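You operate a simulated robot arm through the tools that you are given. There is no shell and no other tool. Be economical: measure what you need, move in short steps, check, and stop when the job is done.

Carry out the task below with a simulated robot arm. There is one attempt and no reset: what you move stays moved.

JOB
Put two of the brass numbers from the big green mat on top of the green foil roll there.
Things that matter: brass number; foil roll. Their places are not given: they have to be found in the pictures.

Only the result counts: the job must be done as asked and must still hold three seconds after the hand-in. Knocking over, shifting, dropping, spilling or breaking anything else fails it.

ROBOT AND FRAMES
A 7-joint arm with a two-finger parallel gripper, fixed in place. Base frame: the origin is at the foot of the arm, x ahead of it, y to its left, z up; the work surface is at about z = 0. Lengths are in mm, angles in degrees, forces in N, time in s.
With the tool pointing down near the work surface it reaches from about 240 to 620 mm from the base axis. Its first joint turns from -66.0 to 66.0 degrees. Payload 2.6 kg.
The TCP is the grasp point between the finger pads, 30 mm short of the fingertips. In the tool frame z runs along the fingers and y along their closing line. The gripper opens to 94 mm. The fingers are 28 mm wide and 10 mm thick; the gripper's body (50 by 96 mm) begins 55 mm behind the TCP.
Orientation is that of the tool frame in the base frame, as a unit quaternion [x, y, z, w]. With the fingers straight down and closing along the base's y, the tool's x points along the base's -x, its y along +y and its z along -z.

CONTROLS
- The arm moves only by the tool drive_tool. Its argument "rows" is one flat list of numbers, 7 for each row, row after row: the shift along the tool's x, y, z in mm, then the turn, a rotation vector about the tool's x, y, z in degrees, then the opening, from 0 (shut) to 1 (fully open). In form: [x, y, z, rx, ry, rz, claw, x, y, z, rx, ry, rz, claw, ...]. A call has 1 to 10 rows; each row shifts and turns the commanded pose from where the row before left it, along the tool's axes as they then stand. Each row takes 0.2 s and may step no farther than 50 mm and 8.6 degrees from the row before; otherwise, or with a gripper value out of range, the whole call is refused. Where a pose cannot be reached the arm comes as near as it can. A force on the tool above 40 N (or 10 N above the force at the start of the call, whichever is more), or a blocked arm, ends the call early, and 0.2 s more pass. Each finger travels about 72 mm/s and halts on what it meets, pressing with about 32 N; the grip force reading is that of the motor and also rises with nothing between the fingers. The clock runs only during rows and for 0.2 s after the last one: add rows that do not move to give the fingers time. It gives the time, the measured TCP pose, the force on the tool (base axes), the opening and the grip force at its end, in the units of the frame above (readings bear some noise).
- Cameras (640 x 400 px; columns grow to the right, rows downward): "scene" is fixed at [27.4, 422.4, 565.8]; the picture's right is [-0.85, -0.53, 0.00], its down [-0.29, 0.47, -0.83] and it looks along [0.44, -0.71, -0.56] (base axes); focal length 320 px, centre (320, 200). "wrist" rides on the gripper at [-37, 0, -58] in the tool frame; the picture's right is [0.00, -1.00, 0.00], its down [0.97, 0.00, -0.24] and it looks along [0.24, 0.00, 0.97] (tool axes); focal length 218 px, centre (320, 200).
- snapshot(camera): a new picture of that camera. It takes no simulated time.
- locate(camera, pixels): for up to 12 pixels [column, row] of the newest picture of that camera ("zoom" is the newest enlarged one), the place [x, y, z] in the base frame of the surface seen there, good to about 3 mm. It takes no simulated time.
- zoom(camera, box): a new picture of the part [left, top, right, bottom] of that camera's present view, enlarged. It takes no simulated time.
- job_done(): hands the job in; it is judged then, once.

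Keep the steps short. Do not move on a guess: measure, check each grasp and each placing, and mend mistakes. In all there are 60 turns and 20 pictures (those below and enlarged ones count). Leave the gripper open and the arm clear of the work at the hand-in unless told otherwise, and finish with a single line.

The tools are called after "Emit:" as name(argument=value, ...) on one line, values as JSON. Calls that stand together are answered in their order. drive_tool: Moves the arm, as the interface text tells. Its arguments: {"type":"object","properties":{"rows":{"type":"array"}},"required":["rows"]} The other tools are called the same way: snapshot (camera) takes a picture; locate (camera, pixels) gives the place of the surface under pixels of a picture; zoom (camera, box) takes an enlarged picture of a part of a camera's view; job_done () hands the job in.

At the start:

```text
clock: 0.0
position: [376.3, 25.3, 300.8]
ee_rot: [0.0, 1.0, 0.0, 0.001]
force: [0.1, -0.4, -1.3]
grip_width: 94.0
gripper_force: 0.1
```

scene: 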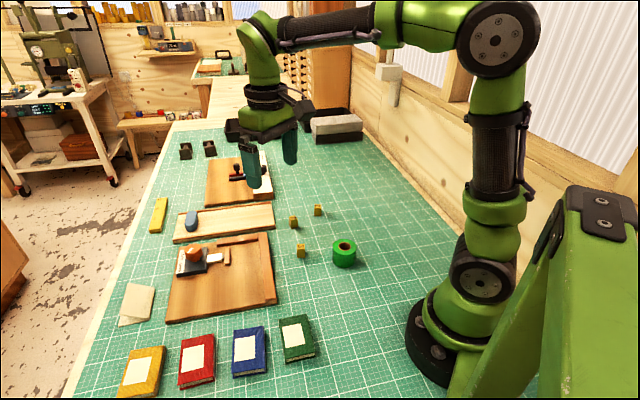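
wrist: 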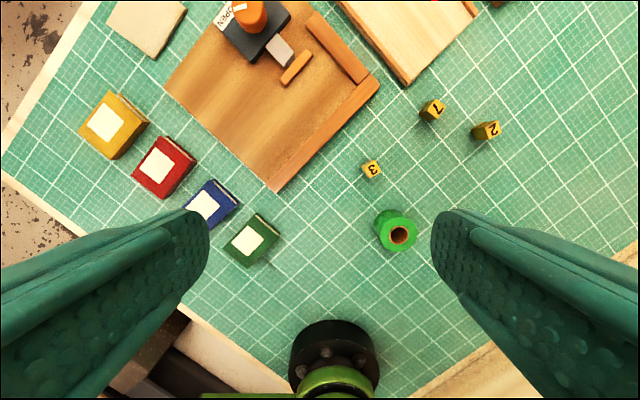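

I see three small brass number blocks (scene about (293,222), (318,210), (301,250)) and the green roll at (343,253). I'll enlarge both views to measure them.

Emit:
zoom(camera="scene", box=[270, 190, 382, 280])

Emit:
zoom(camera="wrist", box=[350, 80, 520, 260])

```text
4.44 times, centred on (326, 235) of scene
```

zoom: 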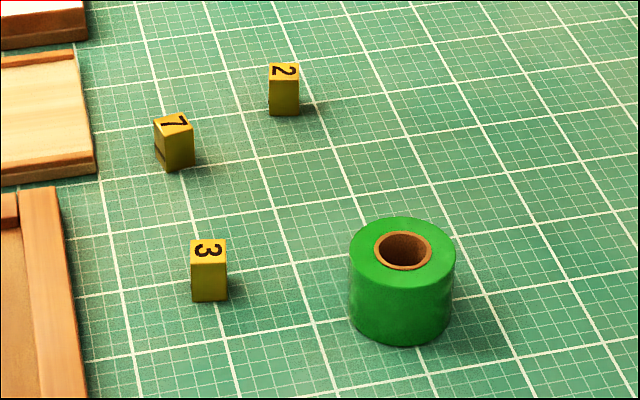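

```text
2.22 times, centred on (435, 170) of wrist
```

zoom: 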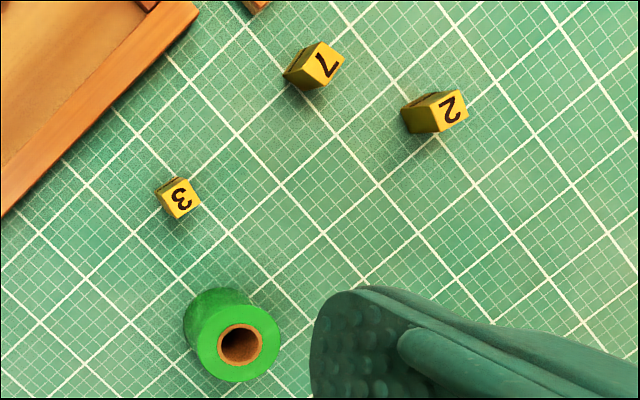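

The blocks and the roll are clear. Now I'll measure top corners of the blocks, the rim of the roll and the mat, in the enlarged wrist picture.

Emit:
locate(camera="zoom", pixels=[[179, 199], [162, 197], [188, 182], [199, 205], [176, 217], [208, 345], [270, 345], [239, 314], [239, 376], [239, 345], [120, 250], [168, 181]])

Emit:
locate(camera="zoom", pixels=[[326, 64], [320, 45], [341, 64], [325, 86], [308, 66], [449, 111], [436, 99], [460, 93], [466, 117], [440, 129], [286, 76], [404, 110]])

```text
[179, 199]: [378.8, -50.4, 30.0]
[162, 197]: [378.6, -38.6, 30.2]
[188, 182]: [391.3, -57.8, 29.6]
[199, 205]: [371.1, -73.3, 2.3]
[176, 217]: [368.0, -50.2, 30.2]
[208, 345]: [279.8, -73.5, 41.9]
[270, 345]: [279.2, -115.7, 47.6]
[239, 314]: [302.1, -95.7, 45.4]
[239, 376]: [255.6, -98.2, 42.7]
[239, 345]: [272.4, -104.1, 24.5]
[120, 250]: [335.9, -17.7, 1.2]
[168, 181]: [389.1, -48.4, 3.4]
```

```text
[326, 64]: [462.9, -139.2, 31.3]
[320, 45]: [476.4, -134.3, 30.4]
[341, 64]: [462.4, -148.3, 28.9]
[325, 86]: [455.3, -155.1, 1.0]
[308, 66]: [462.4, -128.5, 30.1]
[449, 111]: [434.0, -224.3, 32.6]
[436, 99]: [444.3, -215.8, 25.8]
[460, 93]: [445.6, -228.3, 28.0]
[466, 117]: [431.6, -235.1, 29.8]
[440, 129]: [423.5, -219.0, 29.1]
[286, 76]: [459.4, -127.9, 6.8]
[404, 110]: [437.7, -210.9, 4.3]
```

Blocks are about 20 mm wide and 30 mm tall. The roll is centred near (279,-96), its top at z≈44, radius about 28 with a small hole. I'll move above block 3, going to TCP about (379,-51,150), and look closely to get its yaw.

Emit:
drive_tool(rows=[-0.5, -19, 37, 0, 0, 0, 0.9, -0.5, -19, 37, 0, 0, 0, 0.8, -1, -19, 38, 0, 0, 0, 0.7, -1, -19, 38, 0, 0, 0, 0.65, 0, 0, 0, 0, 0, 0, 0.65])

Emit:
snapshot(camera="wrist")

```text
clock: 1.2
position: [377.3, -48.6, 148.9]
ee_rot: [0.0, 1.0, 0.0, 0.001]
force: [0.4, 0.5, -0.1]
grip_width: 60.8
gripper_force: 0.0
```

```text
15 pictures are left
```

wrist: 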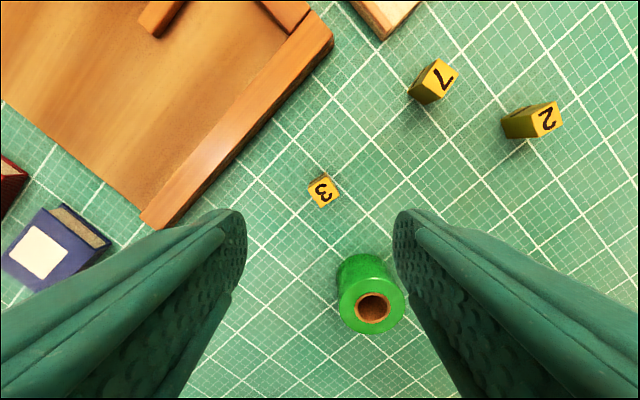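

Emit:
zoom(camera="wrist", box=[284, 168, 364, 218])

```text
8.00 times, centred on (324, 193) of wrist
```

zoom: 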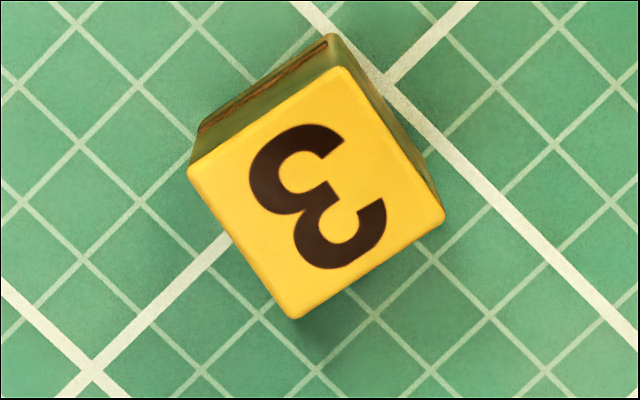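

The block's top is a square with corners at about (340,68), (443,218), (293,318) and (190,170), so its edges are turned about 34° in the picture. I'll locate points just inside the corners.

Emit:
locate(camera="zoom", pixels=[[317, 193], [338, 82], [429, 214], [295, 304], [204, 173], [60, 150]])

Emit:
locate(camera="wrist", pixels=[[344, 306], [401, 306], [372, 280], [372, 331], [354, 306], [391, 306], [372, 290], [372, 324], [372, 306], [437, 80], [545, 118], [295, 80]])

```text
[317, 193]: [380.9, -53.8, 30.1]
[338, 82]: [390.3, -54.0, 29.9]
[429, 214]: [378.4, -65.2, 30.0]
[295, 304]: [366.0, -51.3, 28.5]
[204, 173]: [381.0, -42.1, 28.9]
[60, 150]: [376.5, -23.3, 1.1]
```

```text
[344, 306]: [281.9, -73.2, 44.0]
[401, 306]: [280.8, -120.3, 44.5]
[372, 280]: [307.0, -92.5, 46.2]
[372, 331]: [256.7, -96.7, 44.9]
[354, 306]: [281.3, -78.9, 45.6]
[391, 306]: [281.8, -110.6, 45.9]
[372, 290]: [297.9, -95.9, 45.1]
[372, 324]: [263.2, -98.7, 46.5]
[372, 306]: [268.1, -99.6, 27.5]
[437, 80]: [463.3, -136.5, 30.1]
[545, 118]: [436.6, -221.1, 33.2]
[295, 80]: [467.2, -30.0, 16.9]
```

Block 3's centre is near (379,-52.5). The roll's centre is near (281,-96) and its top at z≈45. I'll turn the tool so it closes across the block's faces, about 34° around base z, and read the settled pose.

Emit:
drive_tool(rows=[0, 0, 0, 0, 0, -8.5, 0.65, 0, 0, 0, 0, 0, -8.5, 0.65, 0, 0, 0, 0, 0, -8.5, 0.65, 0, 0, 0, 0, 0, -8.5, 0.6, 0, 0, 0, 0, 0, 0, 0.6, 0, 0, 0, 0, 0, 0, 0.6])

Emit:
zoom(camera="wrist", box=[240, 130, 400, 230])

```text
clock: 2.6
position: [378.7, -50.7, 148.0]
ee_rot: [-0.294, 0.956, 0.0, 0.0]
force: [0.4, -0.4, 0.7]
grip_width: 56.5
gripper_force: 0.0
```

```text
4.00 times, centred on (320, 180) of wrist
```

zoom: 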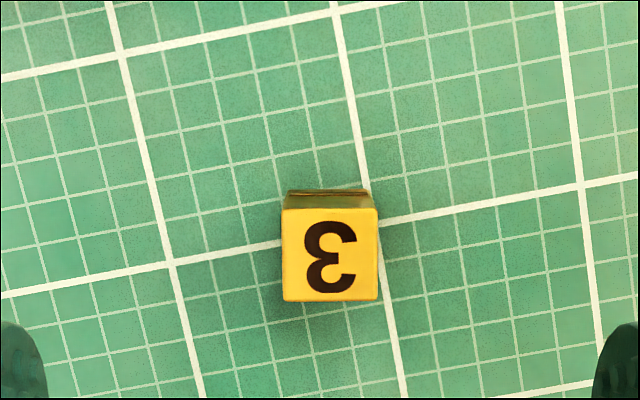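

Now the block is square to the fingers, with its centre at wrist pixel (322.5,193.5). That is about 2 mm along tool -y and 1 mm along +x. I'll correct that and descend to TCP z≈34, which puts the fingertips 4 mm above the mat.

Emit:
drive_tool(rows=[1, -2, 30, 0, 0, 0, 0.5, 0, 0, 35, 0, 0, 0, 0.5, 0, 0, 30, 0, 0, 0, 0.5, 0, 0, 19, 0, 0, 0, 0.5, 0, 0, 0, 0, 0, 0, 0.5, 0, 0, 0, 0, 0, 0, 0.5])

Emit:
snapshot(camera="wrist")

```text
clock: 4.0
position: [377.6, -52.8, 34.2]
ee_rot: [-0.293, 0.956, -0.001, 0.0]
force: [-0.8, 0.1, -0.3]
grip_width: 47.2
gripper_force: 0.1
```

```text
12 pictures are left
```

wrist: 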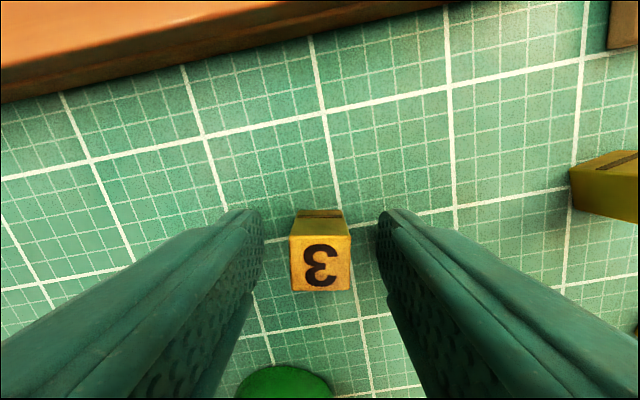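

Block 3 sits centred between the fingers. Now I'll close on it.

Emit:
drive_tool(rows=[0, 0, 0, 0, 0, 0, 0.35, 0, 0, 0, 0, 0, 0, 0.2, 0, 0, 0, 0, 0, 0, 0.1, 0, 0, 0, 0, 0, 0, 0.05, 0, 0, 0, 0, 0, 0, 0.05, 0, 0, 0, 0, 0, 0, 0.05])

```text
clock: 5.4
position: [379.0, -52.8, 35.1]
ee_rot: [-0.292, 0.957, -0.001, 0.0]
force: [-0.4, 0.7, -1.0]
grip_width: 19.3
gripper_force: 32.1
```

Block held: the width is 19.3 mm and the grip force 32 N. I'll lift 80 mm and look at the roll from there.

Emit:
drive_tool(rows=[0, 0, 15, 0, 0, 0, 0.05, 0, 0, 0, 0, 0, 0, 0.05])

```text
clock: 5.7
position: [378.8, -52.2, 35.7]
ee_rot: [-0.29, 0.957, -0.001, 0.001]
force: [-3.2, -0.5, 8.5]
grip_width: 19.3
gripper_force: 31.6
stopped in row 1: the force on the tool passed its limit (the readings are from after the stop); the commanded pose is now the measured one
```

That was my mistake: +z in the tool frame is down, so I pressed against the mat. The call stopped at its limit, and the block is still held at 19.3 mm. Now I'll lift with negative z.

Emit:
drive_tool(rows=[0, 0, -10, 0, 0, 0, 0.05, 0, 0, -25, 0, 0, 0, 0.05, 0, 0, -25, 0, 0, 0, 0.05, 0, 0, -20, 0, 0, 0, 0.05, 0, 0, 0, 0, 0, 0, 0.05, 0, 0, 0, 0, 0, 0, 0.05])

Emit:
snapshot(camera="wrist")

```text
clock: 7.1
position: [378.4, -52.9, 115.9]
ee_rot: [-0.29, 0.957, -0.001, 0.001]
force: [0.0, 0.0, -0.8]
grip_width: 19.1
gripper_force: 32.3
```

```text
11 pictures are left
```

wrist: 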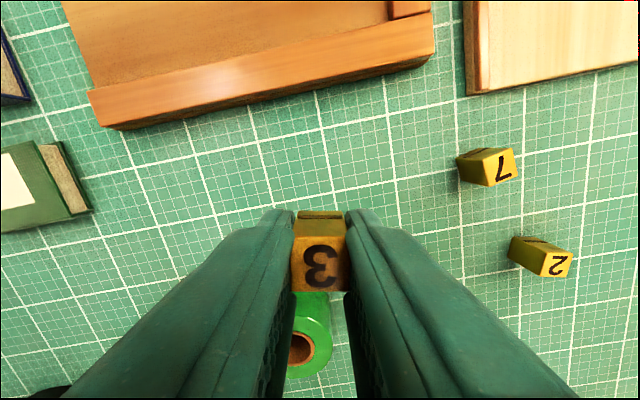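

Block 3 is held upright and clear. I'll carry it about 92 mm along tool x and 17 mm along tool y to above the near half of the roll, then look from the fixed camera.

Emit:
drive_tool(rows=[23, 4.5, 0, 0, 0, 0, 0.05, 23, 4, 0, 0, 0, 0, 0.05, 23, 4.5, 0, 0, 0, 0, 0.05, 23, 4, 0, 0, 0, 0, 0.05, 0, 0, 10, 0, 0, 0, 0.05, 0, 0, 0, 0, 0, 0, 0.05, 0, 0, 0, 0, 0, 0, 0.05])

Emit:
zoom(camera="scene", box=[280, 190, 408, 270])

Emit:
zoom(camera="wrist", box=[220, 200, 420, 325])

```text
clock: 8.7
position: [294.1, -90.0, 104.0]
ee_rot: [-0.29, 0.957, -0.001, 0.001]
force: [0.6, 0.2, -1.7]
grip_width: 19.3
gripper_force: 32.3
```

```text
5.00 times, centred on (344, 230) of scene
```

zoom: 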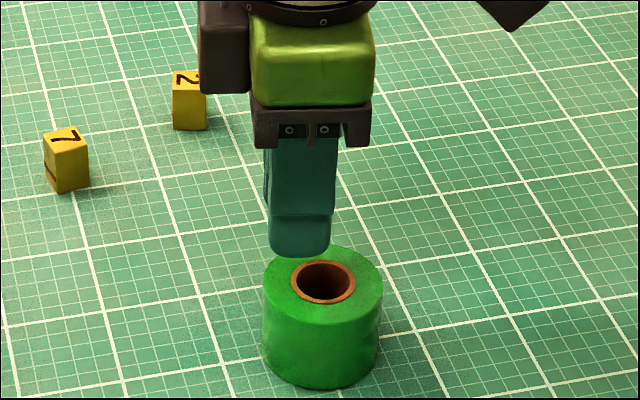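

```text
3.20 times, centred on (320, 262) of wrist
```

zoom: 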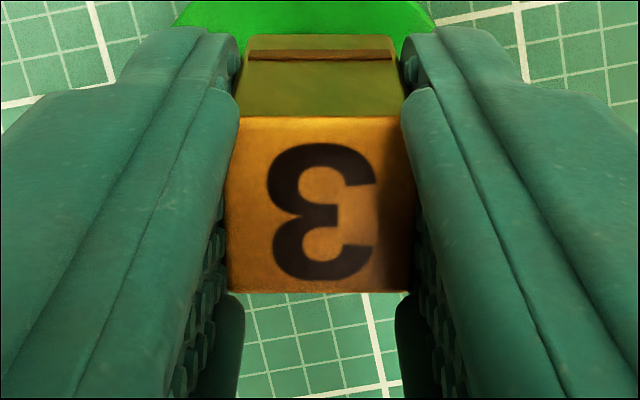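

The block is over the left part of the roll, and the roll's centre sits about 1.5 mm toward tool +y. I'll correct that and lower to TCP z≈83. Contact is expected near z≈80.

Emit:
drive_tool(rows=[1.5, 1.5, 8, 0, 0, 0, 0.05, 0, 0, 8, 0, 0, 0, 0.05, 0, 0, 4, 0, 0, 0, 0.05, 0, 0, 0, 0, 0, 0, 0.05, 0, 0, 0, 0, 0, 0, 0.05])

Emit:
zoom(camera="scene", box=[296, 210, 392, 270])

Emit:
locate(camera="zoom", pixels=[[420, 240], [330, 330], [230, 260], [310, 265], [320, 210]])

```text
clock: 9.9
position: [290.3, -89.1, 83.9]
ee_rot: [-0.289, 0.957, 0.0, 0.001]
force: [-0.1, -0.5, -0.8]
grip_width: 19.2
gripper_force: 31.5
```

```text
6.67 times, centred on (344, 240) of scene
```

zoom: 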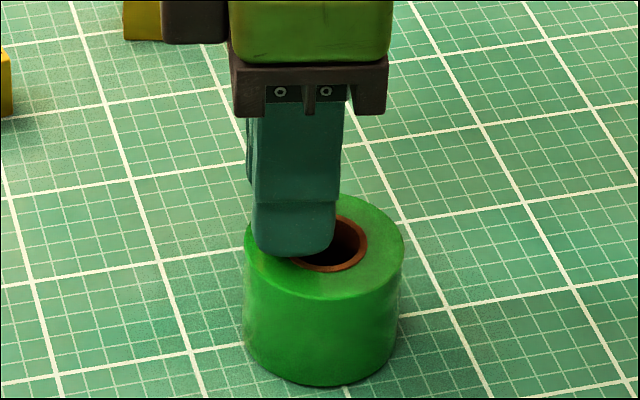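

```text
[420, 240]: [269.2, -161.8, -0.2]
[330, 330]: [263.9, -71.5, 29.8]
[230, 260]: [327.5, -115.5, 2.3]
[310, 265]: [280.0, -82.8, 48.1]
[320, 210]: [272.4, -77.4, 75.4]
```

No contact yet: the force is about 0. The finger's column centre is 294 and the roll's is 323.5, so the offset is only about 10 mm. I'll shift 2.5 mm along tool -x and lower slowly to contact.

Emit:
drive_tool(rows=[-2.5, 0.5, 0, 0, 0, 0, 0.05, 0, 0, 1.5, 0, 0, 0, 0.05, 0, 0, 1, 0, 0, 0, 0.05, 0, 0, 1, 0, 0, 0, 0.05, 0, 0, 0, 0, 0, 0, 0.05])

```text
clock: 11.1
position: [293.6, -87.9, 79.8]
ee_rot: [-0.29, 0.957, 0.0, 0.001]
force: [-0.8, 0.1, -0.9]
grip_width: 19.1
gripper_force: 31.7
```

There is still no contact at z 79.8. I'll continue in 1 mm steps.

Emit:
drive_tool(rows=[0, 0, 0.7, 0, 0, 0, 0.05, 0, 0, 0.7, 0, 0, 0, 0.05, 0, 0, 0, 0, 0, 0, 0.05])

```text
clock: 11.9
position: [293.1, -88.1, 79.3]
ee_rot: [-0.29, 0.957, -0.001, 0.002]
force: [-4.6, 0.6, 18.6]
grip_width: 19.1
gripper_force: 31.9
```

Contact, with 18.6 N upward. I'll ease up a little, open slowly, then rise.

Emit:
drive_tool(rows=[0, 0, -0.6, 0, 0, 0, 0.05, 0, 0, 0, 0, 0, 0, 0.05, 0, 0, 0, 0, 0, 0, 0.22, 0, 0, 0, 0, 0, 0, 0.3, 0, 0, 0, 0, 0, 0, 0.4, 0, 0, 0, 0, 0, 0, 0.4, 0, 0, -15, 0, 0, 0, 0.4, 0, 0, -35, 0, 0, 0, 0.4, 0, 0, -35, 0, 0, 0, 0.4, 0, 0, 0, 0, 0, 0, 0.4])

Emit:
zoom(camera="scene", box=[272, 190, 400, 270])

Emit:
snapshot(camera="wrist")

```text
clock: 14.1
position: [293.0, -88.1, 164.7]
ee_rot: [-0.289, 0.957, 0.0, 0.0]
force: [0.9, -0.3, -0.5]
grip_width: 37.4
gripper_force: 0.0
```

```text
5.00 times, centred on (336, 230) of scene
```

zoom: 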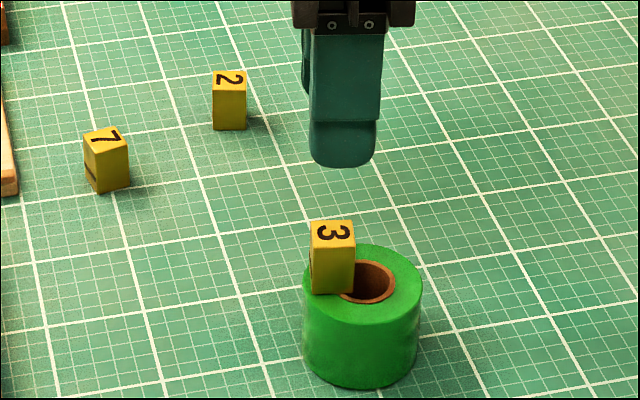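

```text
6 pictures are left
```

wrist: 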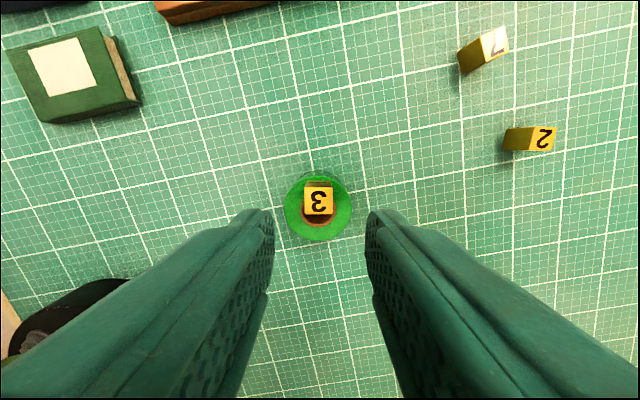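

Block 3 stands well on the left half of the roll and is centred across it. For the second I'll take block 2, which stands apart near (434,-223). I'll move above it with the same tool yaw.

Emit:
drive_tool(rows=[-8.4, -38.3, 0, 0, 0, 0, 0.5, -8.4, -38.3, 0, 0, 0, 0, 0.6, -8.4, -38.3, 0, 0, 0, 0, 0.6, -8.4, -38.3, 0, 0, 0, 0, 0.6, -8.4, -38.3, 15, 0, 0, 0, 0.6, 0, 0, 0, 0, 0, 0, 0.6, 0, 0, 0, 0, 0, 0, 0.6])

Emit:
zoom(camera="wrist", box=[240, 130, 400, 230])

```text
clock: 15.7
position: [433.3, -225.6, 149.5]
ee_rot: [-0.29, 0.957, 0.0, 0.0]
force: [0.1, -0.1, -0.2]
grip_width: 56.6
gripper_force: 0.1
```

```text
4.00 times, centred on (320, 180) of wrist
```

zoom: 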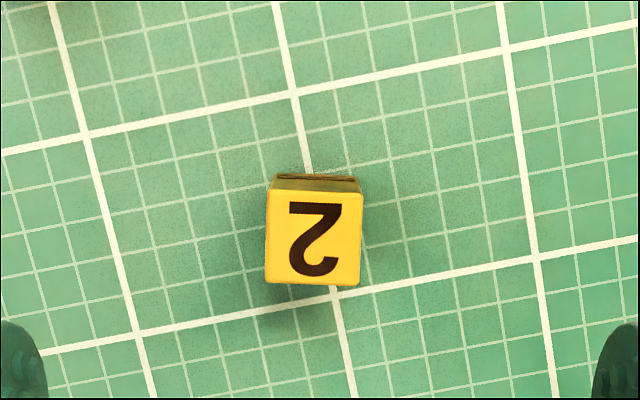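

Block 2 is nearly square to the fingers, with a tilt of about 2°. Its offset is about +1.3 mm in tool y and -2.5 mm in tool x. I'll correct these and descend to z≈34.5.

Emit:
drive_tool(rows=[-2.5, 1.3, 30, 0, 0, 2, 0.5, 0, 0, 35, 0, 0, 0, 0.5, 0, 0, 30, 0, 0, 0, 0.5, 0, 0, 20, 0, 0, 0, 0.5, 0, 0, 0, 0, 0, 0, 0.5, 0, 0, 0, 0, 0, 0, 0.5])

Emit:
zoom(camera="wrist", box=[220, 190, 420, 315])

```text
clock: 17.1
position: [435.5, -221.4, 34.3]
ee_rot: [-0.273, 0.962, -0.001, 0.001]
force: [0.0, 0.5, 1.5]
grip_width: 47.0
gripper_force: 0.0
```

```text
3.20 times, centred on (320, 252) of wrist
```

zoom: 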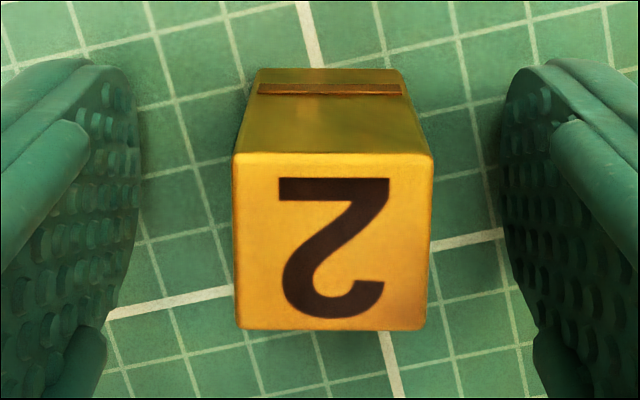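

It is centred to within about 1 mm. Now I'll close, and then lift with negative z.

Emit:
drive_tool(rows=[0, -0.8, 0, 0, 0, 0, 0.35, 0, 0, 0, 0, 0, 0, 0.2, 0, 0, 0, 0, 0, 0, 0.1, 0, 0, 0, 0, 0, 0, 0.05, 0, 0, 0, 0, 0, 0, 0.05, 0, 0, 0, 0, 0, 0, 0.05])

```text
clock: 18.5
position: [434.3, -222.5, 34.4]
ee_rot: [-0.273, 0.962, 0.0, 0.002]
force: [0.8, -1.6, -0.4]
grip_width: 19.6
gripper_force: 31.7
```

Gripped at 19.6 mm. I'll lift 100 mm first.

Emit:
drive_tool(rows=[0, 0, -10, 0, 0, 0, 0.05, 0, 0, -30, 0, 0, 0, 0.05, 0, 0, -30, 0, 0, 0, 0.05, 0, 0, -30, 0, 0, -2, 0.05, 0, 0, 0, 0, 0, 0, 0.05, 0, 0, 0, 0, 0, 0, 0.05])

```text
clock: 19.9
position: [435.5, -221.4, 135.9]
ee_rot: [-0.29, 0.957, -0.001, 0.001]
force: [0.6, -0.6, -0.4]
grip_width: 19.5
gripper_force: 32.5
```

Still held. I'll carry it to above the free half of the roll, target TCP (270.7,-103).

Emit:
drive_tool(rows=[14, 38, 0, 0, 0, 0, 0.05, 14, 38, 0, 0, 0, 0, 0.05, 14, 38, 0, 0, 0, 0, 0.05, 14, 38, 0, 0, 0, 0, 0.05, 14, 38, 0, 0, 0, 0, 0.05, 0, 0, 0, 0, 0, 0, 0.05, 0, 0, 0, 0, 0, 0, 0.05])

```text
clock: 21.5
position: [271.6, -103.6, 136.1]
ee_rot: [-0.291, 0.957, 0.001, 0.001]
force: [0.2, 0.3, -1.1]
grip_width: 19.2
gripper_force: 32.3
```

I'm on target. I'll lower to z≈86, which leaves the block bottom about 6 mm above the roll, and check.

Emit:
drive_tool(rows=[0, 0, 20, 0, 0, 0, 0.05, 0, 0, 20, 0, 0, 0, 0.05, 0, 0, 10, 0, 0, 0, 0.05, 0, 0, 0, 0, 0, 0, 0.05, 0, 0, 0, 0, 0, 0, 0.05])

Emit:
zoom(camera="scene", box=[296, 210, 392, 270])

```text
clock: 22.7
position: [271.5, -102.5, 84.8]
ee_rot: [-0.29, 0.957, 0.001, 0.002]
force: [0.0, -0.3, -0.5]
grip_width: 19.2
gripper_force: 31.7
```

```text
6.67 times, centred on (344, 240) of scene
```

zoom: 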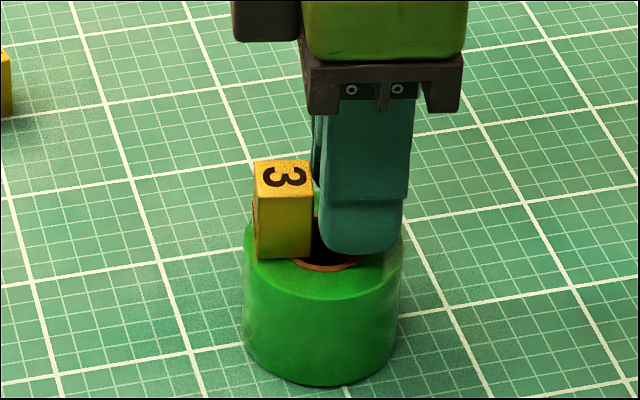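

The finger's centre column is 361 and the roll's is 323.5, an offset of 13 mm as wanted. I'll lower slowly to contact.

Emit:
drive_tool(rows=[0, 0, 2, 0, 0, 0, 0.05, 0, 0, 1.5, 0, 0, 0, 0.05, 0, 0, 1, 0, 0, 0, 0.05, 0, 0, 0.7, 0, 0, 0, 0.05, 0, 0, 0, 0, 0, 0, 0.05])

```text
clock: 23.9
position: [271.6, -100.5, 79.4]
ee_rot: [-0.29, 0.957, -0.001, 0.0]
force: [-2.5, 1.0, 11.5]
grip_width: 19.4
gripper_force: 32.0
```

Contact, with 11.5 N. I'll ease up slightly, open a little and rise straight up.

Emit:
drive_tool(rows=[0, 0, -0.3, 0, 0, 0, 0.05, 0, 0, 0, 0, 0, 0, 0.05, 0, 0, 0, 0, 0, 0, 0.22, 0, 0, 0, 0, 0, 0, 0.3, 0, 0, 0, 0, 0, 0, 0.4, 0, 0, 0, 0, 0, 0, 0.4, 0, 0, -15, 0, 0, 0, 0.4, 0, 0, -35, 0, 0, 0, 0.4, 0, 0, -40, 0, 0, 0, 0.4, 0, 0, -40, 0, 0, 0, 0.4])

Emit:
zoom(camera="scene", box=[272, 190, 400, 270])

```text
clock: 26.1
position: [270.9, -102.7, 210.2]
ee_rot: [-0.29, 0.957, 0.0, 0.001]
force: [1.0, -0.6, -0.2]
grip_width: 37.5
gripper_force: 0.0
```

```text
5.00 times, centred on (336, 230) of scene
```

zoom: 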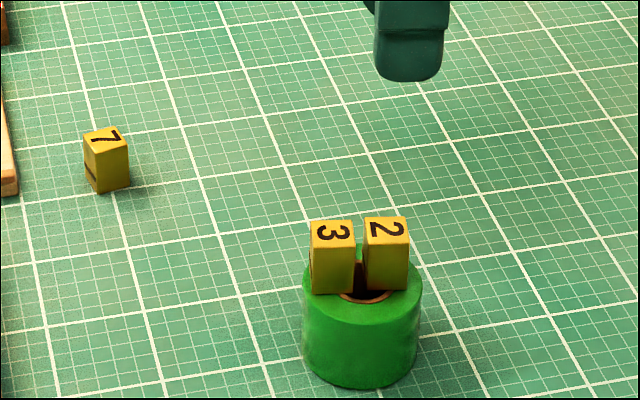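

Both blocks stand upright on the roll and the arm is clear. I'll open the gripper fully, rise a bit more and hand in.

Emit:
drive_tool(rows=[0, 0, -30, 0, 0, 0, 0.6, 0, 0, -30, 0, 0, 0, 0.8, 0, 0, 0, 0, 0, 0, 1, 0, 0, 0, 0, 0, 0, 1])

Emit:
snapshot(camera="scene")

```text
clock: 27.1
position: [271.9, -103.0, 270.5]
ee_rot: [-0.29, 0.957, -0.001, 0.001]
force: [0.9, -0.3, -0.6]
grip_width: 94.1
gripper_force: 0.0
```

```text
1 pictures are left
```

scene: 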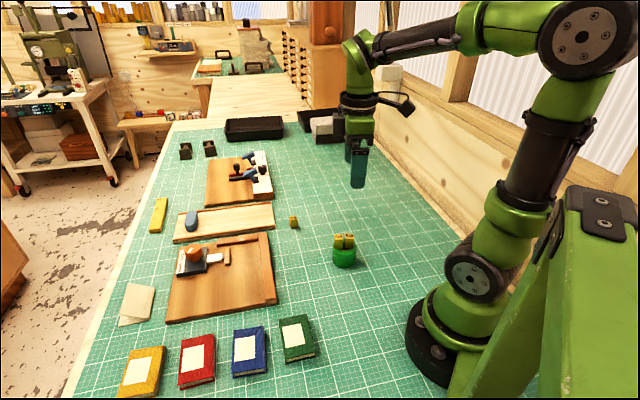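

Everything is still: both blocks rest on the roll at (344,242), the gripper is open and the arm is clear. I'm handing in.

Emit:
job_done()

```text
The job is handed in.
```

Brass numbers 3 and 2 are standing upright side by side on top of the green foil roll, the job is handed in, and the gripper is open and clear.
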